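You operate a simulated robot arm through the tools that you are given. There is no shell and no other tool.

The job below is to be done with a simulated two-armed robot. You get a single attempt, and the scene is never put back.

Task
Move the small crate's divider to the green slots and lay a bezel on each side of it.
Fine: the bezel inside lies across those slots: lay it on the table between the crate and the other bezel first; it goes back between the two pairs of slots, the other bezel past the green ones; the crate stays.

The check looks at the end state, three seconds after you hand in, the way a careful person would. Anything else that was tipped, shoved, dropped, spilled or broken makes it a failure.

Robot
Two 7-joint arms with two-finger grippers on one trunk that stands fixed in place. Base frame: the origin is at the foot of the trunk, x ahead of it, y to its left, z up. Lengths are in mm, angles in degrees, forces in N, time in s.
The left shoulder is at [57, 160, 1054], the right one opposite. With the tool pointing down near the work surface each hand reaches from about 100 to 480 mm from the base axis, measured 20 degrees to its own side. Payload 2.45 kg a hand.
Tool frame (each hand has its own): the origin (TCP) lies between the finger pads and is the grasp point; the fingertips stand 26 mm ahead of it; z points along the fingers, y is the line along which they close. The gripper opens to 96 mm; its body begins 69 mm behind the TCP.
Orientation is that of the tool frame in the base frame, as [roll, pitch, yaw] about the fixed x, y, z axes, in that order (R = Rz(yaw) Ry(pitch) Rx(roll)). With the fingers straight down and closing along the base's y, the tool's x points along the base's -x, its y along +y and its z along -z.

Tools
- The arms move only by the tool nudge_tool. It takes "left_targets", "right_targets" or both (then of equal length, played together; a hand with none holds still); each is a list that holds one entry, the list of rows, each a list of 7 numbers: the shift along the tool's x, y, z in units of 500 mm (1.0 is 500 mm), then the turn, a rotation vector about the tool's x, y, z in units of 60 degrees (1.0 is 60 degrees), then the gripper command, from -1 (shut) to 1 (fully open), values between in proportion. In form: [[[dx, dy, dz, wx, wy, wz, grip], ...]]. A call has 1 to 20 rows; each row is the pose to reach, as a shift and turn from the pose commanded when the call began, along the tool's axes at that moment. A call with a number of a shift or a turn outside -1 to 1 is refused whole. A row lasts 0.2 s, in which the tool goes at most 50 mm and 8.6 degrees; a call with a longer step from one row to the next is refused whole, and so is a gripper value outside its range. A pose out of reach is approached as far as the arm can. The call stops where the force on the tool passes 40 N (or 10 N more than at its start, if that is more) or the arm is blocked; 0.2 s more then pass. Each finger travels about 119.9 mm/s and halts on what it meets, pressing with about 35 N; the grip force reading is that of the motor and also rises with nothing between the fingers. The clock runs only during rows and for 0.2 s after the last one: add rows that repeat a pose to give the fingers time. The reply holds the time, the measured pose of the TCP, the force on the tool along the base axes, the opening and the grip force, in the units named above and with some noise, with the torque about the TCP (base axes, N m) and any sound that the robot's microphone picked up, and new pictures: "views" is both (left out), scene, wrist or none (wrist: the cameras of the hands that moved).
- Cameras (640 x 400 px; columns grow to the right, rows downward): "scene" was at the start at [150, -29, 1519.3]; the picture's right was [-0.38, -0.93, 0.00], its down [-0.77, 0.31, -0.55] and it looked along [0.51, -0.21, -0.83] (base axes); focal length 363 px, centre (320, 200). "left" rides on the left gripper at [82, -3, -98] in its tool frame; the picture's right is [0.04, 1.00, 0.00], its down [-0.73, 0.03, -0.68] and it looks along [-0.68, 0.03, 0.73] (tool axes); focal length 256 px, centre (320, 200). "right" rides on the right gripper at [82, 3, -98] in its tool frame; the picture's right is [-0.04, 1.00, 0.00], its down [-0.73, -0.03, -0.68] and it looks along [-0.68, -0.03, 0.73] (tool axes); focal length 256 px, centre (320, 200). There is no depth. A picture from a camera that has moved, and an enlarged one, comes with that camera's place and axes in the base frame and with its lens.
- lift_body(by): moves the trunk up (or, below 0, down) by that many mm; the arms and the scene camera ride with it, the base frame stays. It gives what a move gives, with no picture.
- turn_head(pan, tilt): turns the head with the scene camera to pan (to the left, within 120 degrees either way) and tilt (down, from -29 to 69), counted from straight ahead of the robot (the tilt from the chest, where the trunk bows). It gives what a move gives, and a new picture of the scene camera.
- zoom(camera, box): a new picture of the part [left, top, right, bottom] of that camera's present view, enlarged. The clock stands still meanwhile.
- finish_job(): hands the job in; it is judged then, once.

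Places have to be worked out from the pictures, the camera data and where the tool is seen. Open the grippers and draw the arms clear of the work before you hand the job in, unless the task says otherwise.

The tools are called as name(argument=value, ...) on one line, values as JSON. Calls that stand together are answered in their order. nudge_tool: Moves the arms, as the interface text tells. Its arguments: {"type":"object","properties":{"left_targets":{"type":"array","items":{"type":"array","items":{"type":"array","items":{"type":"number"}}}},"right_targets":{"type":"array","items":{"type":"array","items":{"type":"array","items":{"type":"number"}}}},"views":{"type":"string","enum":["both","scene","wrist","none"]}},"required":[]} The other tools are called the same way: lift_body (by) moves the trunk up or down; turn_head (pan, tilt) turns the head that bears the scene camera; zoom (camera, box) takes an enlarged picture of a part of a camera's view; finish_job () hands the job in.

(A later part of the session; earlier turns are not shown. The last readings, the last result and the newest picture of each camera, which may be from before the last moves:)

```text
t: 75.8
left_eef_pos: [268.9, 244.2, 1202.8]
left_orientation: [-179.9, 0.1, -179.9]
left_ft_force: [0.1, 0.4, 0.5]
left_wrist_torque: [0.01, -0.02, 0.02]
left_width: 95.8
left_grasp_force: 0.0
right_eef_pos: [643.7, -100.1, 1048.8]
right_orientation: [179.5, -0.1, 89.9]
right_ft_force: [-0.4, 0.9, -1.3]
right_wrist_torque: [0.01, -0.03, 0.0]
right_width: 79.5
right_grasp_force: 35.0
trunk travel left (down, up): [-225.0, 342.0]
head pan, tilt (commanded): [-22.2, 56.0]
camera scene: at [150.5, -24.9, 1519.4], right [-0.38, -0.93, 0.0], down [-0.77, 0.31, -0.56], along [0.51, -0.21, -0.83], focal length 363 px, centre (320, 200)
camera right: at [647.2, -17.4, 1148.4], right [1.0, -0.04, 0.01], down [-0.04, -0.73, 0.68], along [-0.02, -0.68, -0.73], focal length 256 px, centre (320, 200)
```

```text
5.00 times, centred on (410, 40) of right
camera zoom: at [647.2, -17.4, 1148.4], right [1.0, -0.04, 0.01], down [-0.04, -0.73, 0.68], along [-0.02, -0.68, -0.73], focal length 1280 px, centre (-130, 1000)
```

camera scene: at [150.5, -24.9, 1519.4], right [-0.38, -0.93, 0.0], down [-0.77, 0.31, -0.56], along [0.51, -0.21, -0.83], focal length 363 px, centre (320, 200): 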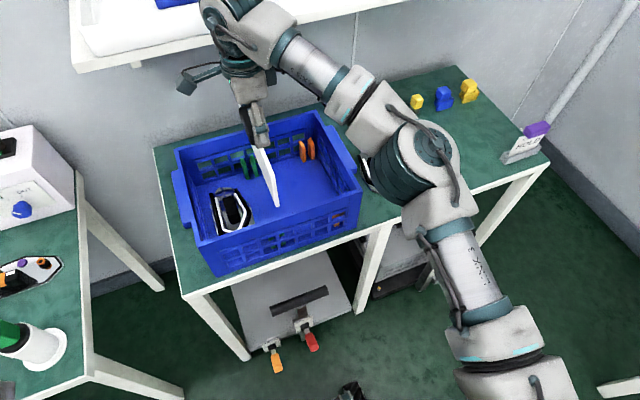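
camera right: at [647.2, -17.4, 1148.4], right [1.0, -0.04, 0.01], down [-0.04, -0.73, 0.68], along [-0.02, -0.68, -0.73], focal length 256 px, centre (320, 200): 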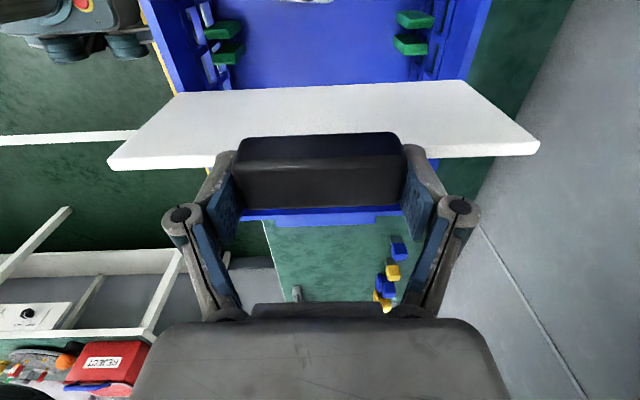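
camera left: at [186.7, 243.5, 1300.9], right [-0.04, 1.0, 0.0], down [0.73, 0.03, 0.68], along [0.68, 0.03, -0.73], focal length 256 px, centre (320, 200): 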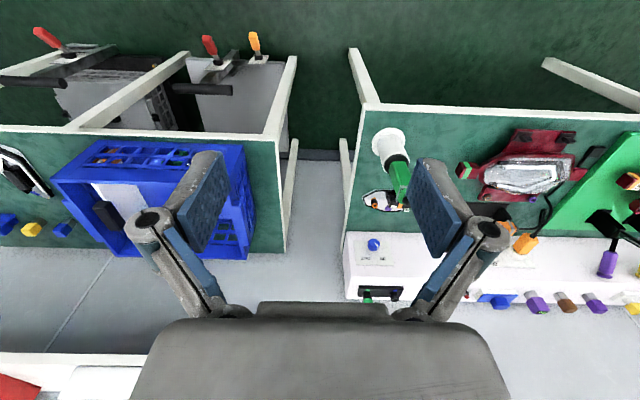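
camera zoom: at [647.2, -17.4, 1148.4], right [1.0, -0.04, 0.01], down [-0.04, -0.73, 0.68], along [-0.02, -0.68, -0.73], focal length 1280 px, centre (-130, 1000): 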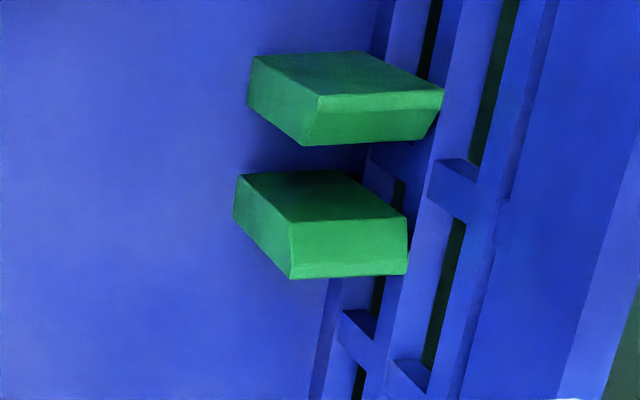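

Green slot measures y −76.3…−91.2 (centre −83.8) at both ends — 155.5 mm from the orange centre. I move the remaining +14.4 mm and check.

nudge_tool(right_targets=[[[0.015, 0, 0, 0, 0, 0, -1], [0.0288, 0, 0, 0, 0, 0, -1], [0.0288, 0, 0, 0, 0, 0, -1], [0.0288, 0, 0, 0, 0, 0, -1]]], views="both")

zoom(camera="right", box=[190, 0, 450, 110])

zoom(camera="scene", box=[180, 100, 360, 240])

```text
t: 76.8
left_eef_pos: [268.1, 245.8, 1202.0]
left_orientation: [-179.7, 0.1, -179.9]
left_ft_force: [0.6, 0.3, -0.1]
left_wrist_torque: [0.02, -0.02, -0.03]
left_width: 96.0
left_grasp_force: 0.0
right_eef_pos: [645.0, -84.1, 1049.5]
right_orientation: [179.5, 0.0, 89.8]
right_ft_force: [-0.1, 0.1, -0.2]
right_wrist_torque: [-0.02, 0.0, -0.01]
right_width: 79.0
right_grasp_force: 34.9
trunk travel left (down, up): [-225.0, 342.0]
head pan, tilt (commanded): [-22.2, 56.0]
camera scene: at [150.5, -23.8, 1519.4], right [-0.38, -0.93, 0.0], down [-0.77, 0.31, -0.56], along [0.51, -0.21, -0.83], focal length 363 px, centre (320, 200)
camera right: at [647.5, -1.8, 1148.6], right [1.0, -0.04, 0.01], down [-0.04, -0.73, 0.68], along [-0.02, -0.68, -0.73], focal length 256 px, centre (320, 200)
```

scene: 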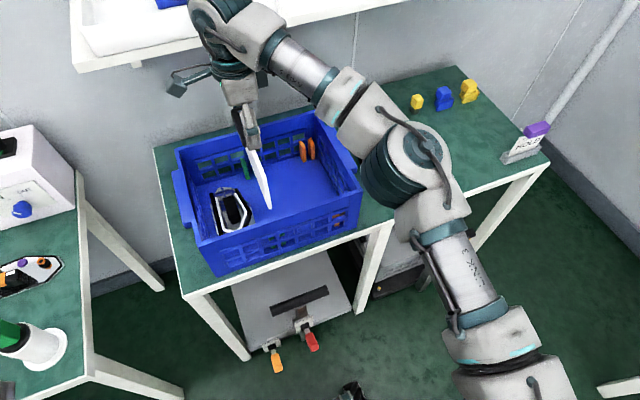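
right: 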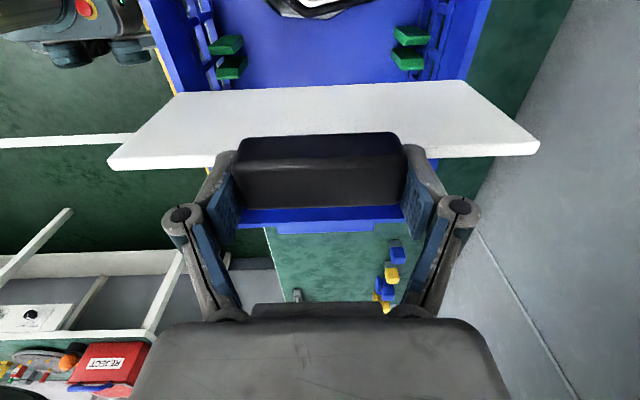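

```text
2.46 times, centred on (320, 55) of right
camera zoom: at [647.5, -1.8, 1148.6], right [1.0, -0.04, 0.01], down [-0.04, -0.73, 0.68], along [-0.02, -0.68, -0.73], focal length 630 px, centre (320, 557)
```

zoom: 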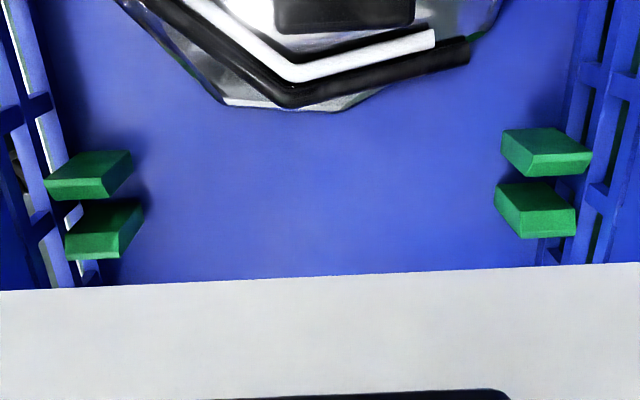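

```text
2.86 times, centred on (270, 170) of scene
camera zoom: at [150.5, -23.8, 1519.4], right [-0.38, -0.93, 0.0], down [-0.77, 0.31, -0.56], along [0.51, -0.21, -0.83], focal length 1038 px, centre (463, 286)
```

zoom: 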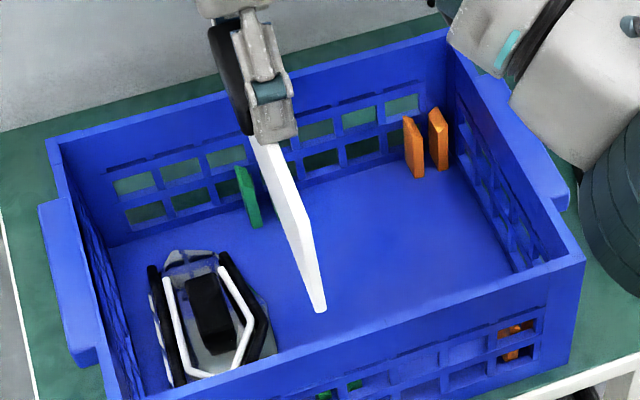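

Aligned within ~1 mm. I lower the divider into the crate until its bottom is just above the fin tops (≈ 87 mm down).

nudge_tool(right_targets=[[[-0.0014, 0, 0.03, 0, 0, 0, -1], [-0.0014, 0, 0.06, 0, 0, 0, -1], [-0.0014, 0, 0.09, 0, 0, 0, -1], [-0.0014, 0, 0.12, 0, 0, 0, -1], [-0.0014, 0, 0.15, 0, 0, 0, -1], [-0.0014, 0, 0.174, 0, 0, 0, -1], [-0.0014, 0, 0.174, 0, 0, 0, -1]]], views="both")

zoom(camera="right", box=[90, 0, 250, 120])

zoom(camera="right", box=[390, 0, 550, 120])

zoom(camera="scene", box=[180, 100, 360, 240])

```text
t: 78.4
left_eef_pos: [269.3, 246.9, 1203.3]
left_orientation: [-180.0, 0.1, -179.9]
left_ft_force: [-1.2, 0.2, -0.1]
left_wrist_torque: [0.01, -0.03, 0.03]
left_width: 96.2
left_grasp_force: 0.1
right_eef_pos: [644.5, -84.7, 962.4]
right_orientation: [179.6, 0.0, 89.8]
right_ft_force: [0.7, -1.1, -0.7]
right_wrist_torque: [-0.03, 0.01, 0.01]
right_width: 79.1
right_grasp_force: 34.6
trunk travel left (down, up): [-225.0, 342.0]
head pan, tilt (commanded): [-22.2, 56.0]
camera scene: at [150.3, -24.2, 1519.4], right [-0.38, -0.93, 0.0], down [-0.77, 0.31, -0.56], along [0.51, -0.21, -0.83], focal length 363 px, centre (320, 200)
camera right: at [647.5, -2.8, 1061.1], right [1.0, -0.04, 0.01], down [-0.04, -0.73, 0.68], along [-0.02, -0.68, -0.73], focal length 256 px, centre (320, 200)
```

scene: 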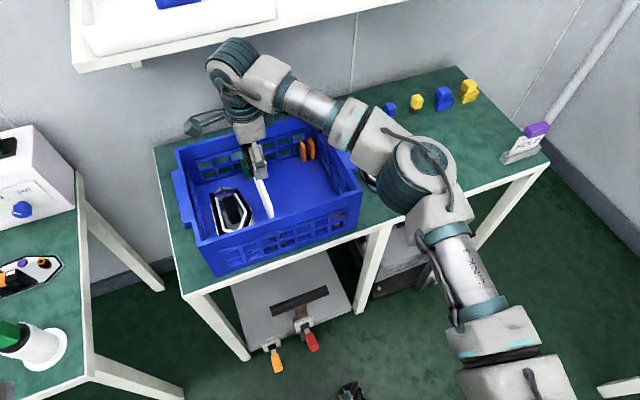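
right: 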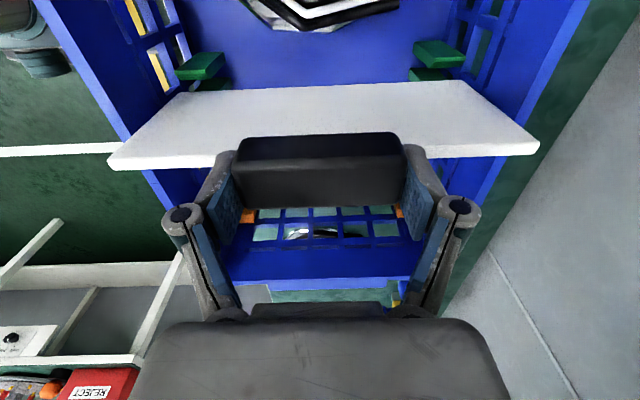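

```text
3.33 times, centred on (170, 60) of right
camera zoom: at [647.5, -2.8, 1061.1], right [1.0, -0.04, 0.01], down [-0.04, -0.73, 0.68], along [-0.02, -0.68, -0.73], focal length 853 px, centre (820, 667)
```

zoom: 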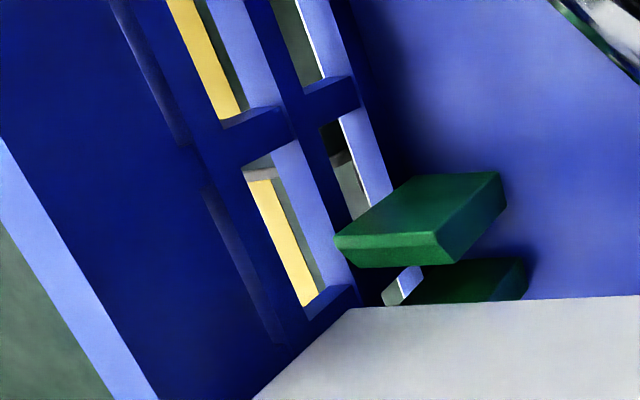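

```text
3.33 times, centred on (470, 60) of right
camera zoom: at [647.5, -2.8, 1061.1], right [1.0, -0.04, 0.01], down [-0.04, -0.73, 0.68], along [-0.02, -0.68, -0.73], focal length 853 px, centre (-180, 667)
```

zoom: 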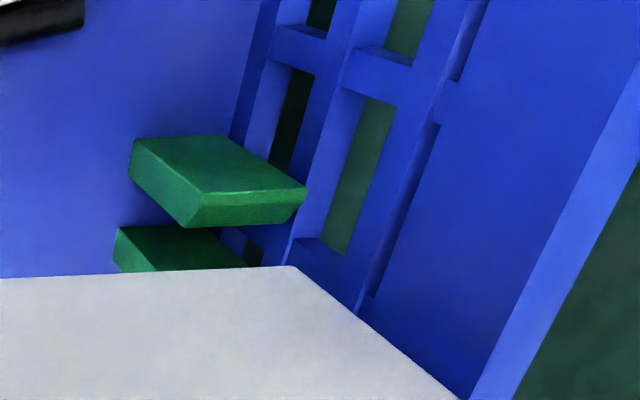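

```text
2.86 times, centred on (270, 170) of scene
camera zoom: at [150.3, -24.2, 1519.4], right [-0.38, -0.93, 0.0], down [-0.77, 0.31, -0.56], along [0.51, -0.21, -0.83], focal length 1038 px, centre (463, 286)
```

zoom: 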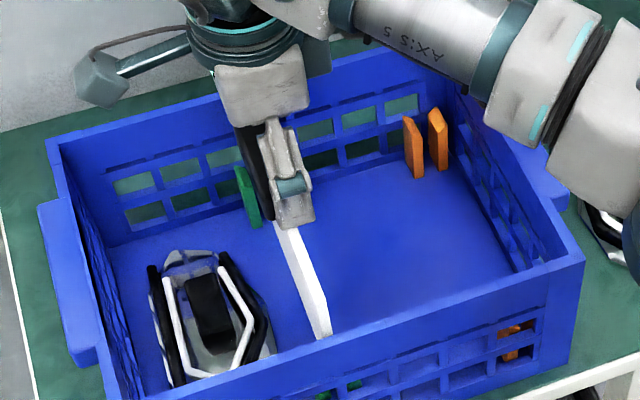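

Panel is centred between the fins both ways (x centre ≈643.5 vs slots' 644). I lower 35 mm so it enters the slot, watching forces.

nudge_tool(right_targets=[[[0, 0, 0.014, 0, 0, 0, -1], [0, 0, 0.028, 0, 0, 0, -1], [0, 0, 0.042, 0, 0, 0, -1], [0, 0, 0.056, 0, 0, 0, -1], [0, 0, 0.07, 0, 0, 0, -1], [0, 0, 0.07, 0, 0, 0, -1]]], views="both")

zoom(camera="scene", box=[200, 110, 320, 230])

zoom(camera="right", box=[90, 0, 560, 180])

```text
t: 79.8
left_eef_pos: [269.2, 246.5, 1202.8]
left_orientation: [-180.0, 0.1, 180.0]
left_ft_force: [-0.4, 0.1, 0.8]
left_wrist_torque: [0.01, -0.02, -0.03]
left_width: 95.9
left_grasp_force: 0.1
right_eef_pos: [644.7, -84.2, 926.7]
right_orientation: [179.5, -0.1, 89.8]
right_ft_force: [0.0, -0.2, -1.5]
right_wrist_torque: [0.02, 0.0, 0.01]
right_width: 79.1
right_grasp_force: 34.7
trunk travel left (down, up): [-225.0, 342.0]
head pan, tilt (commanded): [-22.2, 56.0]
camera scene: at [150.4, -24.2, 1519.4], right [-0.38, -0.93, 0.0], down [-0.77, 0.31, -0.56], along [0.51, -0.21, -0.83], focal length 363 px, centre (320, 200)
camera right: at [647.9, -2.3, 1026.0], right [1.0, -0.04, 0.01], down [-0.04, -0.73, 0.68], along [-0.02, -0.68, -0.73], focal length 256 px, centre (320, 200)
```

scene: 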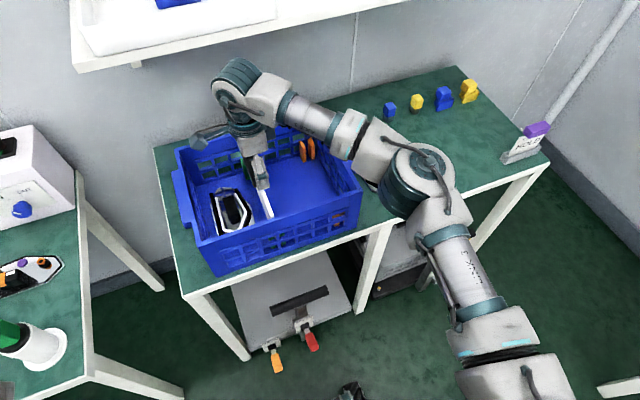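
right: 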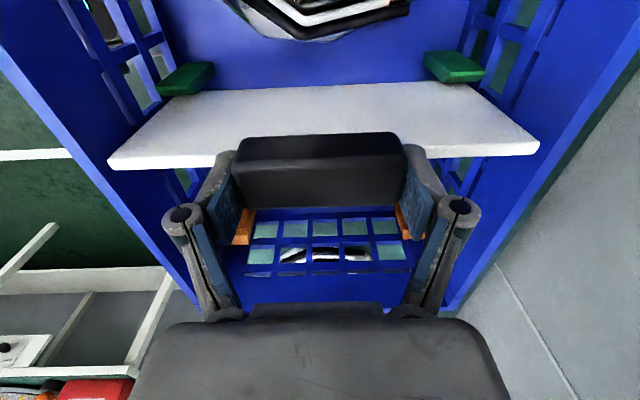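

```text
3.33 times, centred on (260, 170) of scene
camera zoom: at [150.4, -24.2, 1519.4], right [-0.38, -0.93, 0.0], down [-0.77, 0.31, -0.56], along [0.51, -0.21, -0.83], focal length 1211 px, centre (520, 300)
```

zoom: 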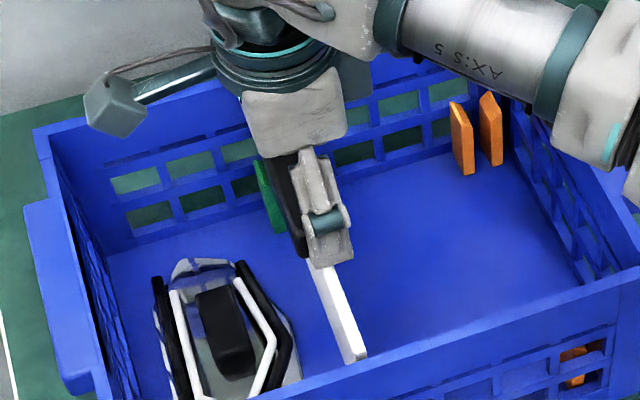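

```text
1.36 times, centred on (325, 90) of right
camera zoom: at [647.9, -2.3, 1026.0], right [1.0, -0.04, 0.01], down [-0.04, -0.73, 0.68], along [-0.02, -0.68, -0.73], focal length 349 px, centre (313, 350)
```

zoom: 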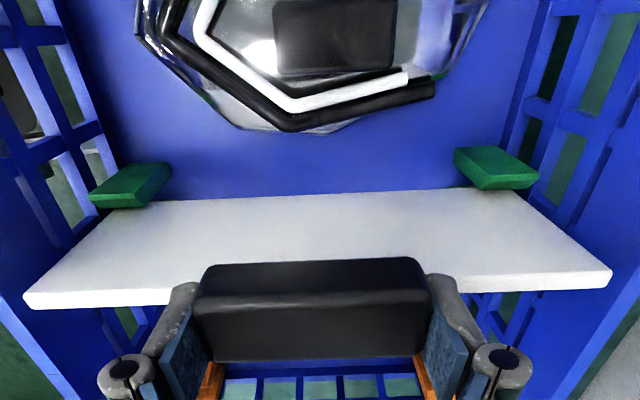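

No side forces; the panel is entering behind the +y green fin as it should. I lower another 28 mm.

nudge_tool(right_targets=[[[0, 0, 0.014, 0, 0, 0, -1], [0, 0, 0.028, 0, 0, 0, -1], [0, 0, 0.042, 0, 0, 0, -1], [0, 0, 0.056, 0, 0, 0, -1], [0, 0, 0.056, 0, 0, 0, -1]]], views="both")

zoom(camera="right", box=[90, 0, 560, 180])

```text
t: 81.0
left_eef_pos: [270.8, 246.3, 1202.4]
left_orientation: [-179.9, 0.1, -180.0]
left_ft_force: [-0.8, 0.2, 0.8]
left_wrist_torque: [0.01, -0.04, 0.0]
left_width: 96.0
left_grasp_force: 0.1
right_eef_pos: [645.6, -83.6, 900.3]
right_orientation: [179.5, -0.1, 89.7]
right_ft_force: [0.5, -0.7, -1.8]
right_wrist_torque: [0.01, 0.03, 0.02]
right_width: 79.1
right_grasp_force: 35.1
trunk travel left (down, up): [-225.0, 342.0]
head pan, tilt (commanded): [-22.2, 56.0]
camera scene: at [150.4, -24.2, 1519.4], right [-0.38, -0.93, 0.0], down [-0.77, 0.31, -0.56], along [0.51, -0.21, -0.83], focal length 363 px, centre (320, 200)
camera right: at [648.4, -2.4, 997.9], right [1.0, -0.04, 0.01], down [-0.04, -0.73, 0.68], along [-0.02, -0.68, -0.73], focal length 256 px, centre (320, 200)
```

scene: 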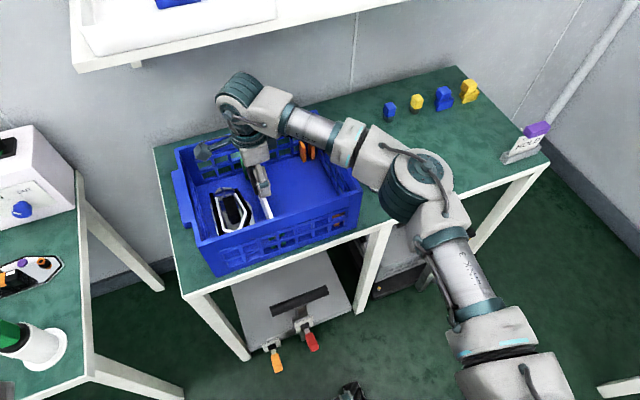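
right: 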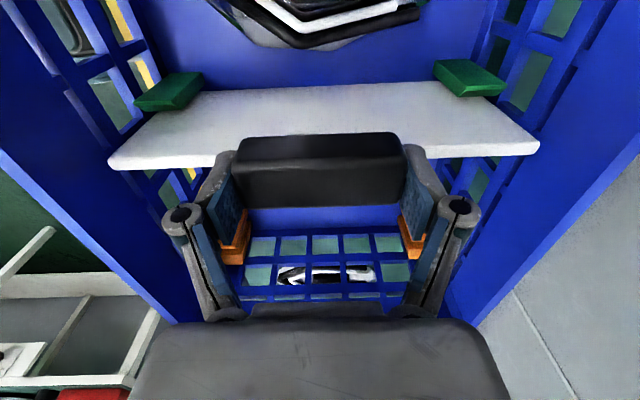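

```text
1.36 times, centred on (325, 90) of right
camera zoom: at [648.4, -2.4, 997.9], right [1.0, -0.04, 0.01], down [-0.04, -0.73, 0.68], along [-0.02, -0.68, -0.73], focal length 349 px, centre (313, 350)
```

zoom: 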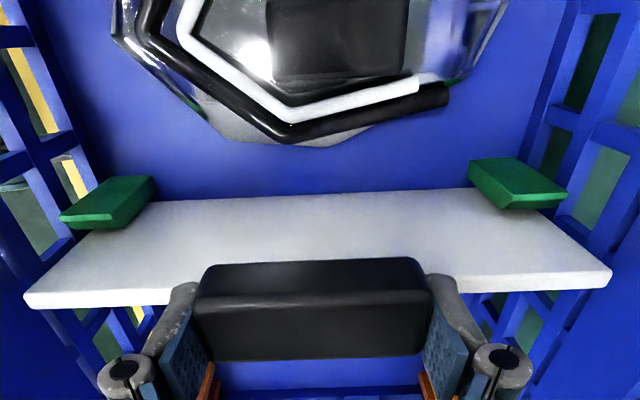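

The panel is properly between the green fins at both ends. I lower 6 mm more, then in 2 mm steps until it seats.

nudge_tool(right_targets=[[[0, 0, 0.004, 0, 0, 0, -1], [0, 0, 0.008, 0, 0, 0, -1], [0, 0, 0.012, 0, 0, 0, -1], [0, 0, 0.012, 0, 0, 0, -1]]], views="none")

```text
t: 82.0
left_eef_pos: [267.5, 247.2, 1203.0]
left_orientation: [-179.9, 0.3, 180.0]
left_ft_force: [0.9, 0.0, -0.1]
left_wrist_torque: [-0.01, 0.0, 0.0]
left_width: 95.8
left_grasp_force: 0.0
right_eef_pos: [645.2, -83.2, 895.3]
right_orientation: [179.4, -0.2, 89.9]
right_ft_force: [4.6, -0.8, 15.4]
right_wrist_torque: [-0.19, 0.62, 0.17]
right_width: 79.1
right_grasp_force: 35.0
trunk travel left (down, up): [-225.0, 342.0]
head pan, tilt (commanded): [-22.2, 56.0]
```

Contact at z≈895 (5 mm higher than expected) with +4.6 N in x and torque pointing to the near end — the near edge is rubbing the near wall. I ease up 3 mm, shift +1.5 mm in x and lower again gently.

nudge_tool(right_targets=[[[0, 0, -0.006, 0, 0, 0, -1], [0, 0.003, -0.006, 0, 0, 0, -1], [0, 0.003, -0.002, 0, 0, 0, -1], [0, 0.003, 0.002, 0, 0, 0, -1], [0, 0.003, 0.002, 0, 0, 0, -1]]], views="wrist")

zoom(camera="right", box=[60, 50, 220, 200])

zoom(camera="right", box=[420, 40, 600, 200])

```text
t: 83.2
left_eef_pos: [267.9, 246.6, 1203.8]
left_orientation: [-180.0, 0.2, -179.9]
left_ft_force: [-0.8, -0.8, 0.1]
left_wrist_torque: [0.02, -0.01, -0.01]
left_width: 96.0
left_grasp_force: 0.0
right_eef_pos: [646.0, -83.9, 895.3]
right_orientation: [179.3, -0.1, 89.8]
right_ft_force: [0.5, -1.6, 24.5]
right_wrist_torque: [-0.16, 0.97, 0.08]
right_width: 79.3
right_grasp_force: 35.3
trunk travel left (down, up): [-225.0, 342.0]
head pan, tilt (commanded): [-22.2, 56.0]
camera right: at [647.7, -2.5, 994.4], right [1.0, -0.04, 0.01], down [-0.04, -0.73, 0.68], along [-0.02, -0.68, -0.74], focal length 256 px, centre (320, 200)
```

right: 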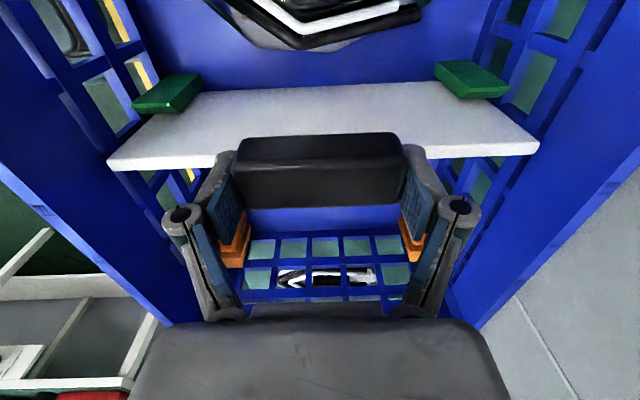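

```text
2.67 times, centred on (140, 125) of right
camera zoom: at [647.7, -2.5, 994.4], right [1.0, -0.04, 0.01], down [-0.04, -0.73, 0.68], along [-0.02, -0.68, -0.74], focal length 683 px, centre (800, 400)
```

zoom: 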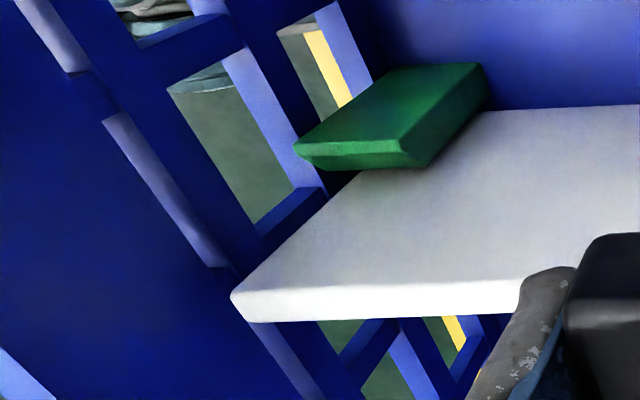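

```text
2.50 times, centred on (510, 120) of right
camera zoom: at [647.7, -2.5, 994.4], right [1.0, -0.04, 0.01], down [-0.04, -0.73, 0.68], along [-0.02, -0.68, -0.74], focal length 640 px, centre (-155, 400)
```

zoom: 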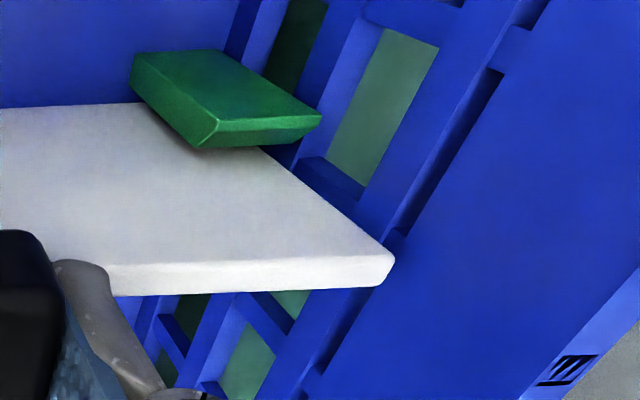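

Now the x force vanished but it rests ~5 mm higher than it sat in the orange slots. I look closely from the scene camera for what it's sitting on.

zoom(camera="scene", box=[225, 150, 305, 230])

zoom(camera="scene", box=[220, 190, 300, 270])

zoom(camera="scene", box=[220, 140, 340, 240])

```text
5.00 times, centred on (265, 190) of scene
camera zoom: at [145.6, -24.4, 1520.3], right [-0.38, -0.93, 0.0], down [-0.77, 0.31, -0.56], along [0.52, -0.21, -0.83], focal length 1816 px, centre (595, 250)
```

zoom: 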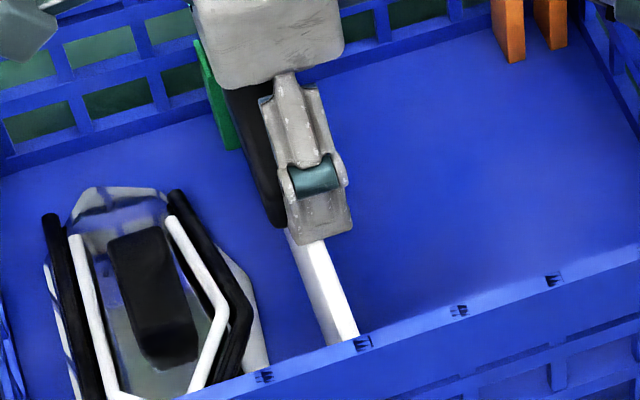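

```text
5.00 times, centred on (260, 230) of scene
camera zoom: at [145.6, -24.4, 1520.3], right [-0.38, -0.93, 0.0], down [-0.77, 0.31, -0.56], along [0.52, -0.21, -0.83], focal length 1816 px, centre (620, 50)
```

zoom: 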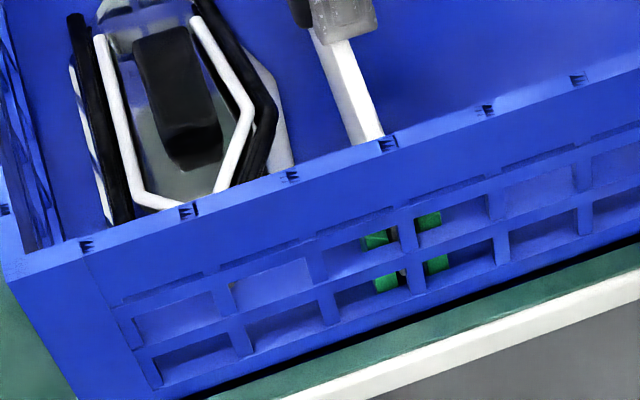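

```text
4.00 times, centred on (280, 190) of scene
camera zoom: at [145.6, -24.4, 1520.3], right [-0.38, -0.93, 0.0], down [-0.77, 0.31, -0.56], along [0.52, -0.21, -0.83], focal length 1453 px, centre (480, 240)
```

zoom: 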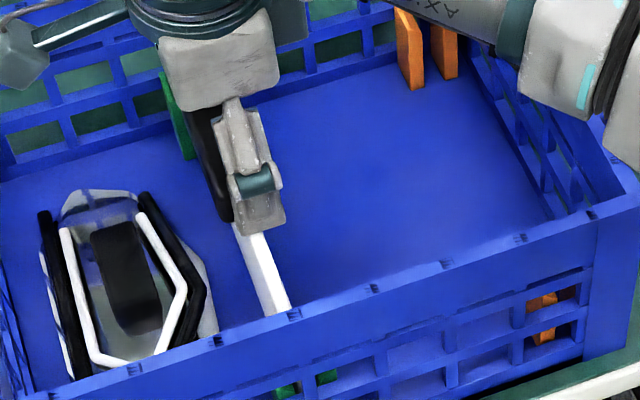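

No obvious obstruction from above. I zoom on the near-wall holes at the green slot and on the far slot for anything under the panel.

zoom(camera="scene", box=[250, 210, 290, 250])

zoom(camera="scene", box=[310, 205, 350, 240])

zoom(camera="right", box=[120, 60, 220, 130])

zoom(camera="left", box=[40, 120, 280, 270])

```text
10.00 times, centred on (270, 230) of scene
camera zoom: at [145.6, -24.4, 1520.3], right [-0.38, -0.93, 0.0], down [-0.77, 0.31, -0.56], along [0.52, -0.21, -0.83], focal length 3632 px, centre (820, -100)
```

zoom: 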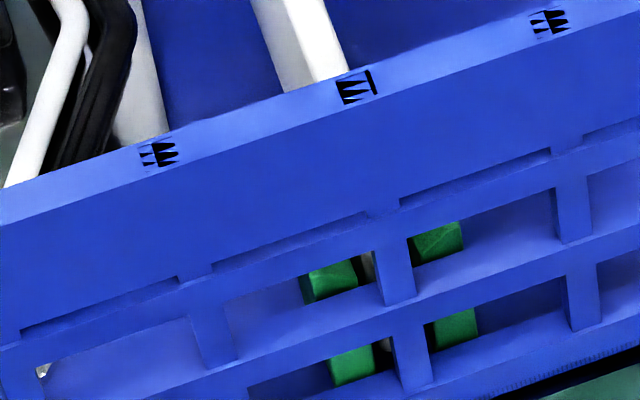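

```text
11.43 times, centred on (330, 222) of scene
camera zoom: at [145.6, -24.4, 1520.3], right [-0.38, -0.93, 0.0], down [-0.77, 0.31, -0.56], along [0.52, -0.21, -0.83], focal length 4151 px, centre (206, -57)
```

zoom: 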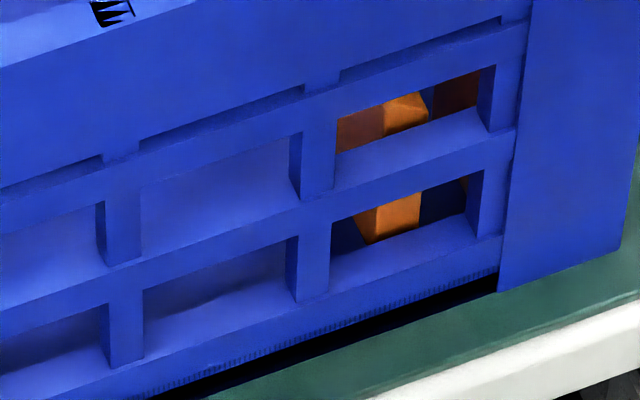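

```text
5.71 times, centred on (170, 95) of right
camera zoom: at [647.7, -2.5, 994.4], right [1.0, -0.04, 0.01], down [-0.04, -0.73, 0.68], along [-0.02, -0.68, -0.74], focal length 1463 px, centre (1177, 800)
```

zoom: 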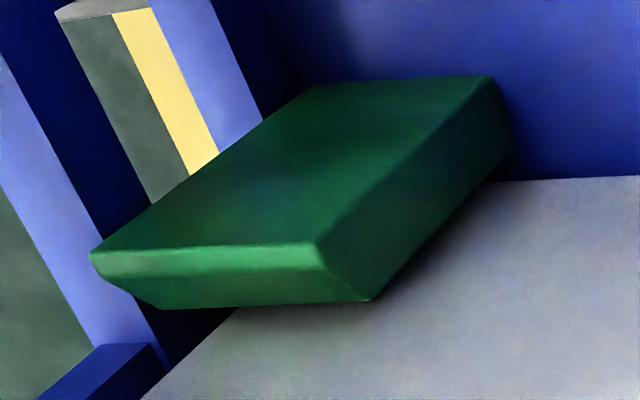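

```text
2.67 times, centred on (160, 195) of left
camera zoom: at [185.2, 243.5, 1301.5], right [-0.04, 1.0, 0.0], down [0.73, 0.03, 0.68], along [0.68, 0.03, -0.73], focal length 683 px, centre (747, 213)
```

zoom: 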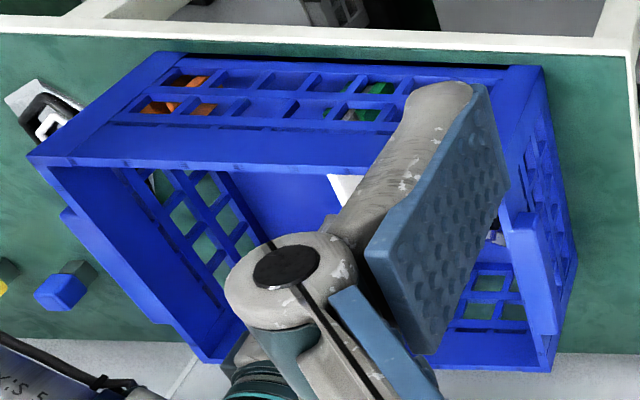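

The panel is visible between the green fins at the near wall. I also notice a dark strip under the crate's near edge, so I unload the hand by ~2.5 mm and look again.

nudge_tool(right_targets=[[[0, 0, -0.003, 0, 0, 0, -1], [0, 0, -0.005, 0, 0, 0, -1], [0, 0, -0.005, 0, 0, 0, -1]]], views="scene")

zoom(camera="scene", box=[200, 200, 360, 290])

zoom(camera="scene", box=[310, 205, 350, 240])

```text
t: 84.0
left_eef_pos: [267.5, 246.7, 1202.4]
left_orientation: [-179.9, 0.2, -179.9]
left_ft_force: [-0.3, -0.1, 0.8]
left_wrist_torque: [0.01, -0.01, 0.01]
left_width: 95.9
left_grasp_force: 0.0
right_eef_pos: [644.3, -84.6, 894.5]
right_orientation: [179.5, -0.1, 89.9]
right_ft_force: [-1.6, -2.5, 14.3]
right_wrist_torque: [0.2, -0.21, -0.03]
right_width: 79.4
right_grasp_force: 35.2
trunk travel left (down, up): [-225.0, 342.0]
head pan, tilt (commanded): [-22.2, 56.0]
camera scene: at [147.0, -24.5, 1519.8], right [-0.38, -0.93, 0.0], down [-0.77, 0.31, -0.56], along [0.52, -0.21, -0.83], focal length 363 px, centre (320, 200)
```

scene: 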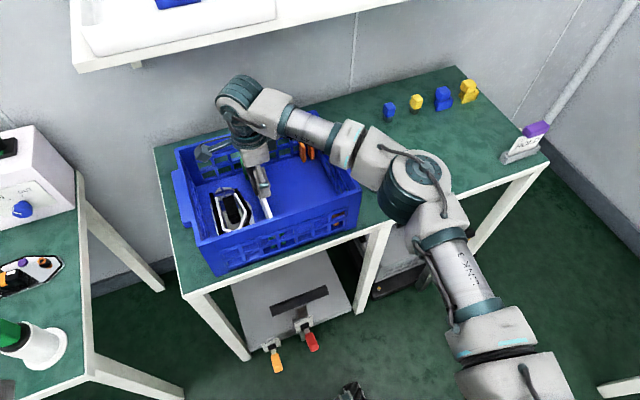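

```text
4.00 times, centred on (280, 245) of scene
camera zoom: at [147.0, -24.5, 1519.8], right [-0.38, -0.93, 0.0], down [-0.77, 0.31, -0.56], along [0.52, -0.21, -0.83], focal length 1453 px, centre (480, 20)
```

zoom: 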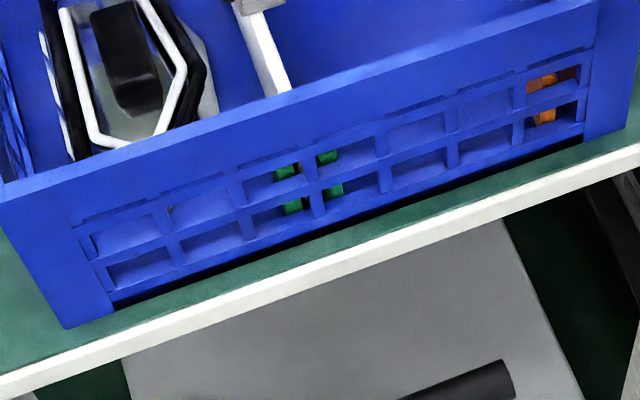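

```text
11.43 times, centred on (330, 222) of scene
camera zoom: at [147.0, -24.5, 1519.8], right [-0.38, -0.93, 0.0], down [-0.77, 0.31, -0.56], along [0.52, -0.21, -0.83], focal length 4151 px, centre (206, -57)
```

zoom: 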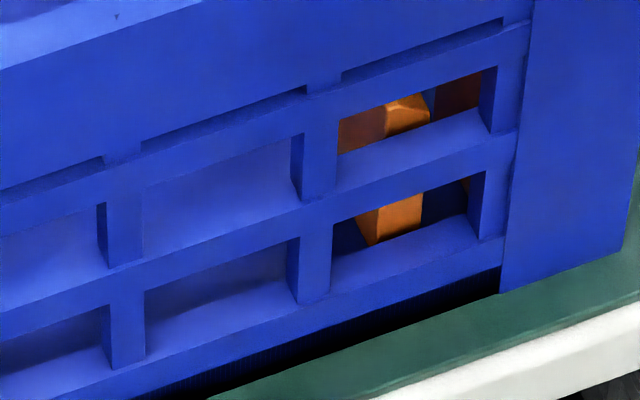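

The strip is just the recess between the crate's corner feet. There is still 14 N; I ease up another 3 mm to find where contact really begins.

nudge_tool(right_targets=[[[0, 0, -0.002, 0, 0, 0, -1], [0, 0, -0.004, 0, 0, 0, -1], [0, 0, -0.006, 0, 0, 0, -1], [0, 0, -0.006, 0, 0, 0, -1], [0, 0, -0.006, 0, 0, 0, -1]]], views="wrist")

zoom(camera="right", box=[60, 50, 220, 200])

zoom(camera="right", box=[420, 40, 600, 200])

```text
t: 85.2
left_eef_pos: [269.7, 247.1, 1203.2]
left_orientation: [-179.9, 0.0, -179.9]
left_ft_force: [-0.3, -0.4, 0.0]
left_wrist_torque: [0.01, 0.0, 0.01]
left_width: 96.0
left_grasp_force: 0.0
right_eef_pos: [647.5, -83.4, 897.5]
right_orientation: [179.6, -0.1, 89.8]
right_ft_force: [-0.9, -0.2, -1.1]
right_wrist_torque: [-0.01, 0.0, 0.02]
right_width: 79.3
right_grasp_force: 35.3
trunk travel left (down, up): [-225.0, 342.0]
head pan, tilt (commanded): [-22.2, 56.0]
camera right: at [649.9, -2.4, 997.0], right [1.0, -0.04, 0.01], down [-0.04, -0.73, 0.68], along [-0.02, -0.68, -0.73], focal length 256 px, centre (320, 200)
```

right: 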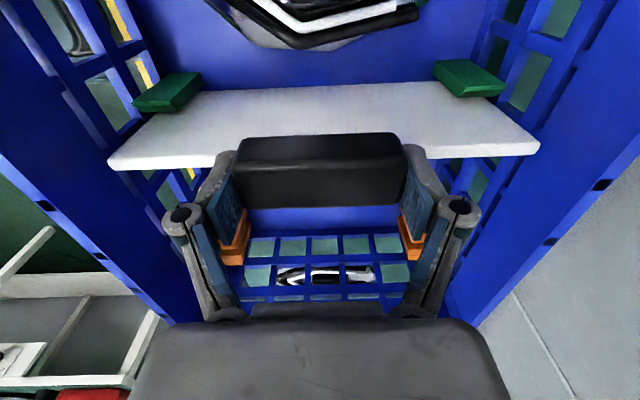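

```text
2.67 times, centred on (140, 125) of right
camera zoom: at [649.9, -2.4, 997.0], right [1.0, -0.04, 0.01], down [-0.04, -0.73, 0.68], along [-0.02, -0.68, -0.73], focal length 683 px, centre (800, 400)
```

zoom: 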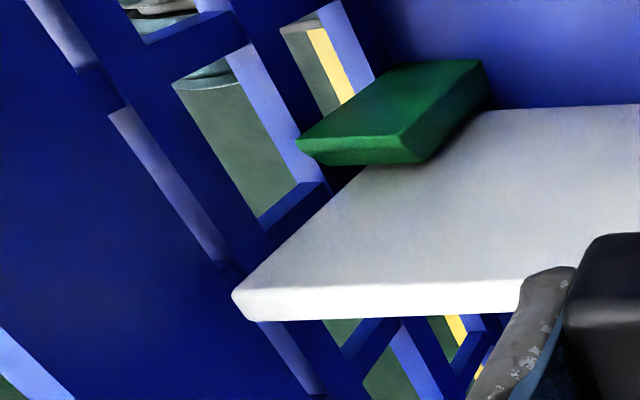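

```text
2.50 times, centred on (510, 120) of right
camera zoom: at [649.9, -2.4, 997.0], right [1.0, -0.04, 0.01], down [-0.04, -0.73, 0.68], along [-0.02, -0.68, -0.73], focal length 640 px, centre (-155, 400)
```

zoom: 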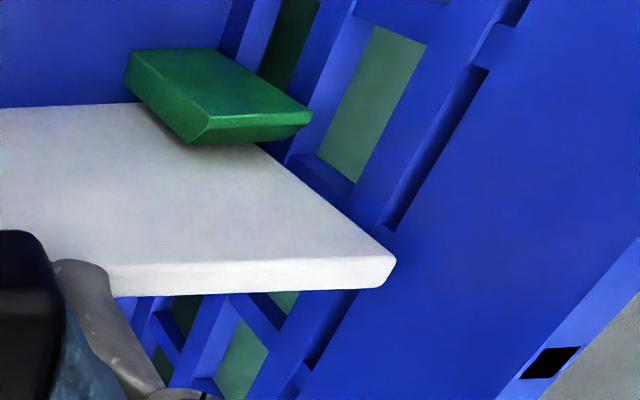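

It is free at z≈897.5, so it stops ~4–5 mm above the floor level. I'll raise the divider back out and inspect the bottom of the green slots before trying again.

nudge_tool(right_targets=[[[0, 0, -0.03, 0, 0, 0, -1], [0, 0, -0.07, 0, 0, 0, -1], [0, 0, -0.11, 0, 0, 0, -1], [0, 0, -0.15, 0, 0, 0, -1], [0, 0, -0.19, 0, 0, 0, -1], [0, 0, -0.23, 0, 0, 0, -1], [0, 0, -0.27, 0, 0, 0, -1], [0, 0, -0.306, 0, 0, 0, -1], [0, 0, -0.306, 0, 0, 0, -1]]], views="wrist")

zoom(camera="right", box=[190, 20, 270, 100])

zoom(camera="right", box=[370, 10, 450, 90])

zoom(camera="right", box=[200, 0, 440, 110])

```text
t: 87.2
left_eef_pos: [269.6, 246.0, 1201.9]
left_orientation: [-179.9, 0.2, -179.9]
left_ft_force: [-0.3, 0.3, 0.0]
left_wrist_torque: [0.01, 0.01, 0.03]
left_width: 96.1
left_grasp_force: 0.1
right_eef_pos: [646.6, -84.9, 1051.3]
right_orientation: [179.7, 0.0, 89.9]
right_ft_force: [0.1, 0.1, -0.4]
right_wrist_torque: [0.03, -0.03, -0.04]
right_width: 79.0
right_grasp_force: 34.9
trunk travel left (down, up): [-225.0, 342.0]
head pan, tilt (commanded): [-22.2, 56.0]
camera right: at [649.1, -2.9, 1150.1], right [1.0, -0.04, 0.01], down [-0.04, -0.73, 0.68], along [-0.02, -0.68, -0.73], focal length 256 px, centre (320, 200)
```

right: 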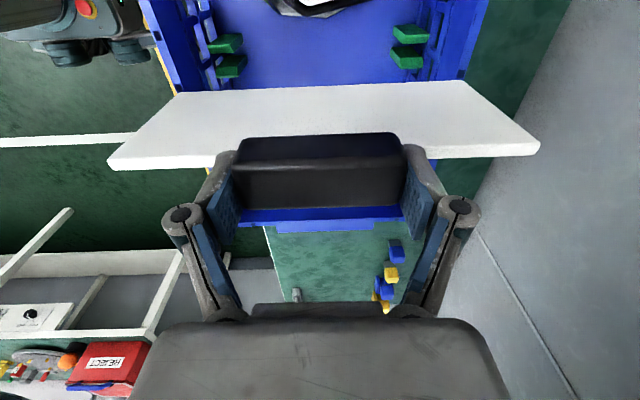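

```text
5.00 times, centred on (230, 60) of right
camera zoom: at [649.1, -2.9, 1150.1], right [1.0, -0.04, 0.01], down [-0.04, -0.73, 0.68], along [-0.02, -0.68, -0.73], focal length 1280 px, centre (770, 900)
```

zoom: 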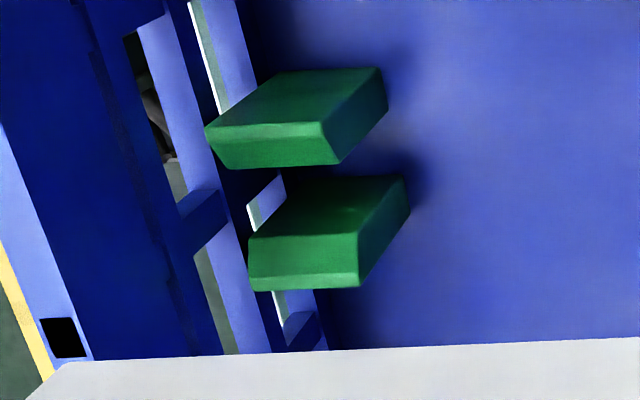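

```text
5.00 times, centred on (410, 50) of right
camera zoom: at [649.1, -2.9, 1150.1], right [1.0, -0.04, 0.01], down [-0.04, -0.73, 0.68], along [-0.02, -0.68, -0.73], focal length 1280 px, centre (-130, 950)
```

zoom: 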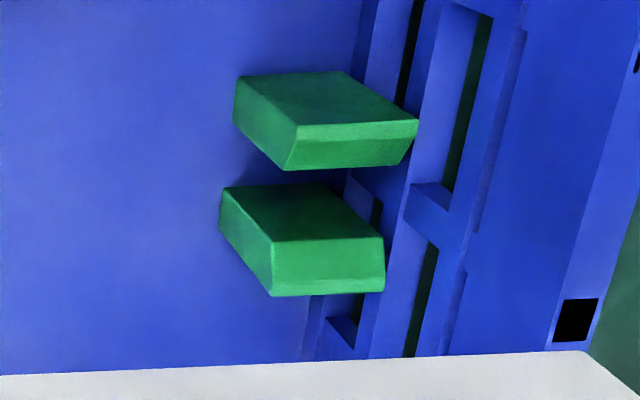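

```text
2.67 times, centred on (320, 55) of right
camera zoom: at [649.1, -2.9, 1150.1], right [1.0, -0.04, 0.01], down [-0.04, -0.73, 0.68], along [-0.02, -0.68, -0.73], focal length 683 px, centre (320, 587)
```

zoom: 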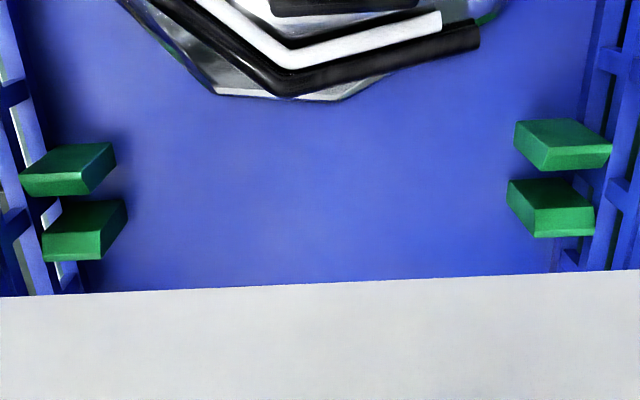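

The slot floor looks clear. I compare the panel's attitude in the grip with how it looked when seated in orange, using the same zoom windows.

zoom(camera="right", box=[60, 50, 220, 200])

zoom(camera="right", box=[420, 40, 600, 200])

zoom(camera="right", box=[180, 80, 460, 260])

```text
2.67 times, centred on (140, 125) of right
camera zoom: at [649.1, -2.9, 1150.1], right [1.0, -0.04, 0.01], down [-0.04, -0.73, 0.68], along [-0.02, -0.68, -0.73], focal length 683 px, centre (800, 400)
```

zoom: 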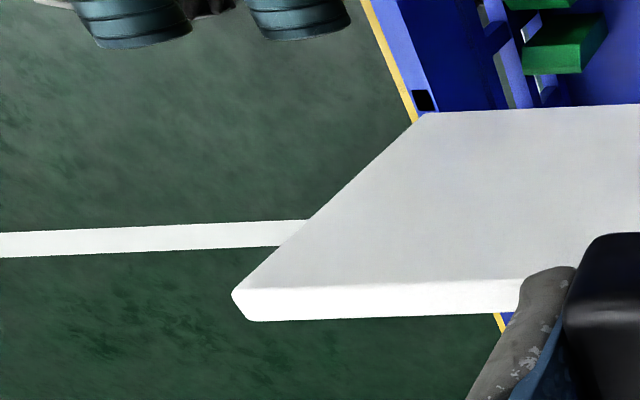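

```text
2.50 times, centred on (510, 120) of right
camera zoom: at [649.1, -2.9, 1150.1], right [1.0, -0.04, 0.01], down [-0.04, -0.73, 0.68], along [-0.02, -0.68, -0.73], focal length 640 px, centre (-155, 400)
```

zoom: 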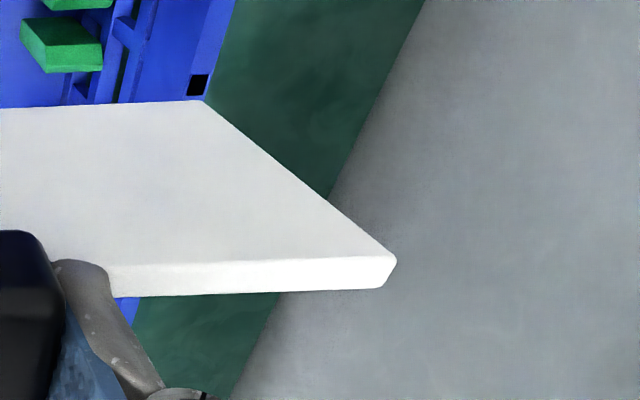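

```text
2.22 times, centred on (320, 170) of right
camera zoom: at [649.1, -2.9, 1150.1], right [1.0, -0.04, 0.01], down [-0.04, -0.73, 0.68], along [-0.02, -0.68, -0.73], focal length 569 px, centre (320, 267)
```

zoom: 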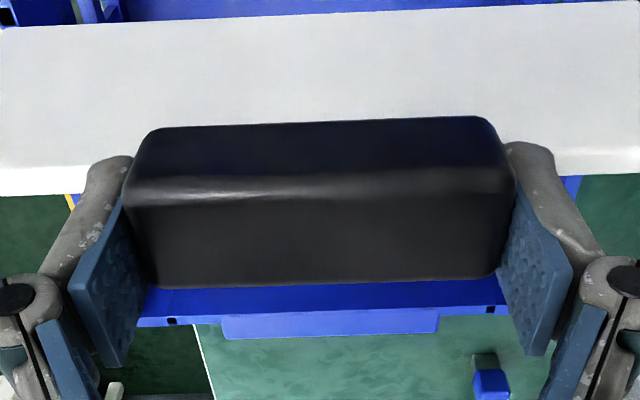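

The panel's attitude in the grip is unchanged. I'll go back down with x restored (−1.5 mm) to just above contact, then probe small y offsets for the proper seat.

nudge_tool(right_targets=[[[0, -0.003, 0.04, 0, 0, 0, -1], [0, -0.003, 0.09, 0, 0, 0, -1], [0, -0.003, 0.14, 0, 0, 0, -1], [0, -0.003, 0.18, 0, 0, 0, -1], [0, -0.003, 0.22, 0, 0, 0, -1], [0, -0.003, 0.25, 0, 0, 0, -1], [0, -0.003, 0.28, 0, 0, 0, -1], [0, -0.003, 0.3, 0, 0, 0, -1], [0, -0.003, 0.3, 0, 0, 0, -1]]], views="none")

```text
t: 89.2
left_eef_pos: [269.3, 246.1, 1202.4]
left_orientation: [-179.9, 0.1, -179.9]
left_ft_force: [0.8, 0.2, -0.4]
left_wrist_torque: [0.03, 0.03, 0.02]
left_width: 96.3
left_grasp_force: 0.0
right_eef_pos: [645.0, -85.6, 900.0]
right_orientation: [179.5, 0.1, 89.8]
right_ft_force: [0.4, -0.3, 0.3]
right_wrist_torque: [0.01, 0.03, 0.0]
right_width: 79.1
right_grasp_force: 35.3
trunk travel left (down, up): [-225.0, 342.0]
head pan, tilt (commanded): [-22.2, 56.0]
```

Free at z=900. I shift +1.5 mm in y and lower 7 mm in steps.

nudge_tool(right_targets=[[[0.003, 0, 0, 0, 0, 0, -1], [0.003, 0, 0.005, 0, 0, 0, -1], [0.003, 0, 0.01, 0, 0, 0, -1], [0.003, 0, 0.014, 0, 0, 0, -1], [0.003, 0, 0.014, 0, 0, 0, -1]]], views="wrist")

zoom(camera="right", box=[60, 50, 220, 200])

zoom(camera="right", box=[420, 40, 600, 200])

```text
t: 90.4
left_eef_pos: [268.3, 246.5, 1203.0]
left_orientation: [-180.0, 0.2, -179.9]
left_ft_force: [-0.5, 0.1, 0.3]
left_wrist_torque: [0.04, -0.01, 0.0]
left_width: 96.4
left_grasp_force: 0.0
right_eef_pos: [645.9, -83.4, 895.8]
right_orientation: [179.4, 0.0, 89.9]
right_ft_force: [2.9, -1.7, 10.1]
right_wrist_torque: [-0.22, 0.71, 0.1]
right_width: 79.1
right_grasp_force: 34.6
trunk travel left (down, up): [-225.0, 342.0]
head pan, tilt (commanded): [-22.2, 56.0]
camera right: at [648.0, -1.5, 994.4], right [1.0, -0.04, 0.01], down [-0.04, -0.73, 0.68], along [-0.02, -0.68, -0.73], focal length 256 px, centre (320, 200)
```

right: 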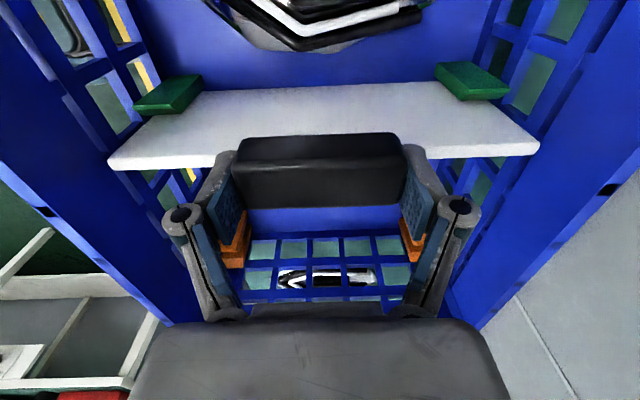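

```text
2.67 times, centred on (140, 125) of right
camera zoom: at [648.0, -1.5, 994.4], right [1.0, -0.04, 0.01], down [-0.04, -0.73, 0.68], along [-0.02, -0.68, -0.73], focal length 683 px, centre (800, 400)
```

zoom: 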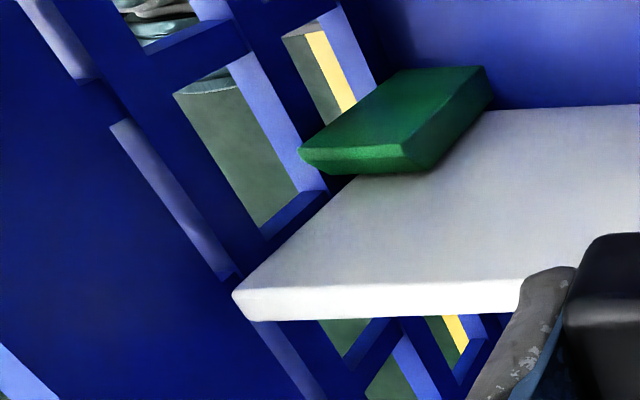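

```text
2.50 times, centred on (510, 120) of right
camera zoom: at [648.0, -1.5, 994.4], right [1.0, -0.04, 0.01], down [-0.04, -0.73, 0.68], along [-0.02, -0.68, -0.73], focal length 640 px, centre (-155, 400)
```

zoom: 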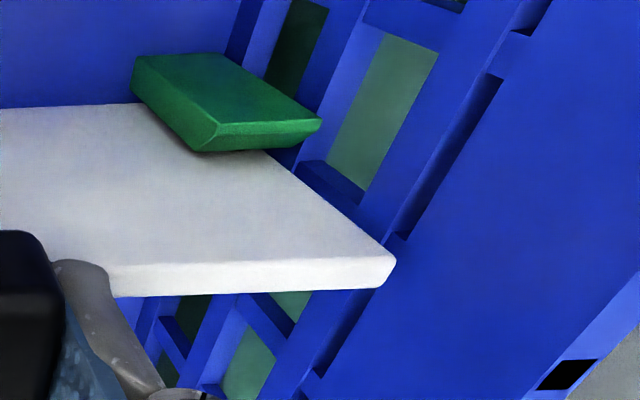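

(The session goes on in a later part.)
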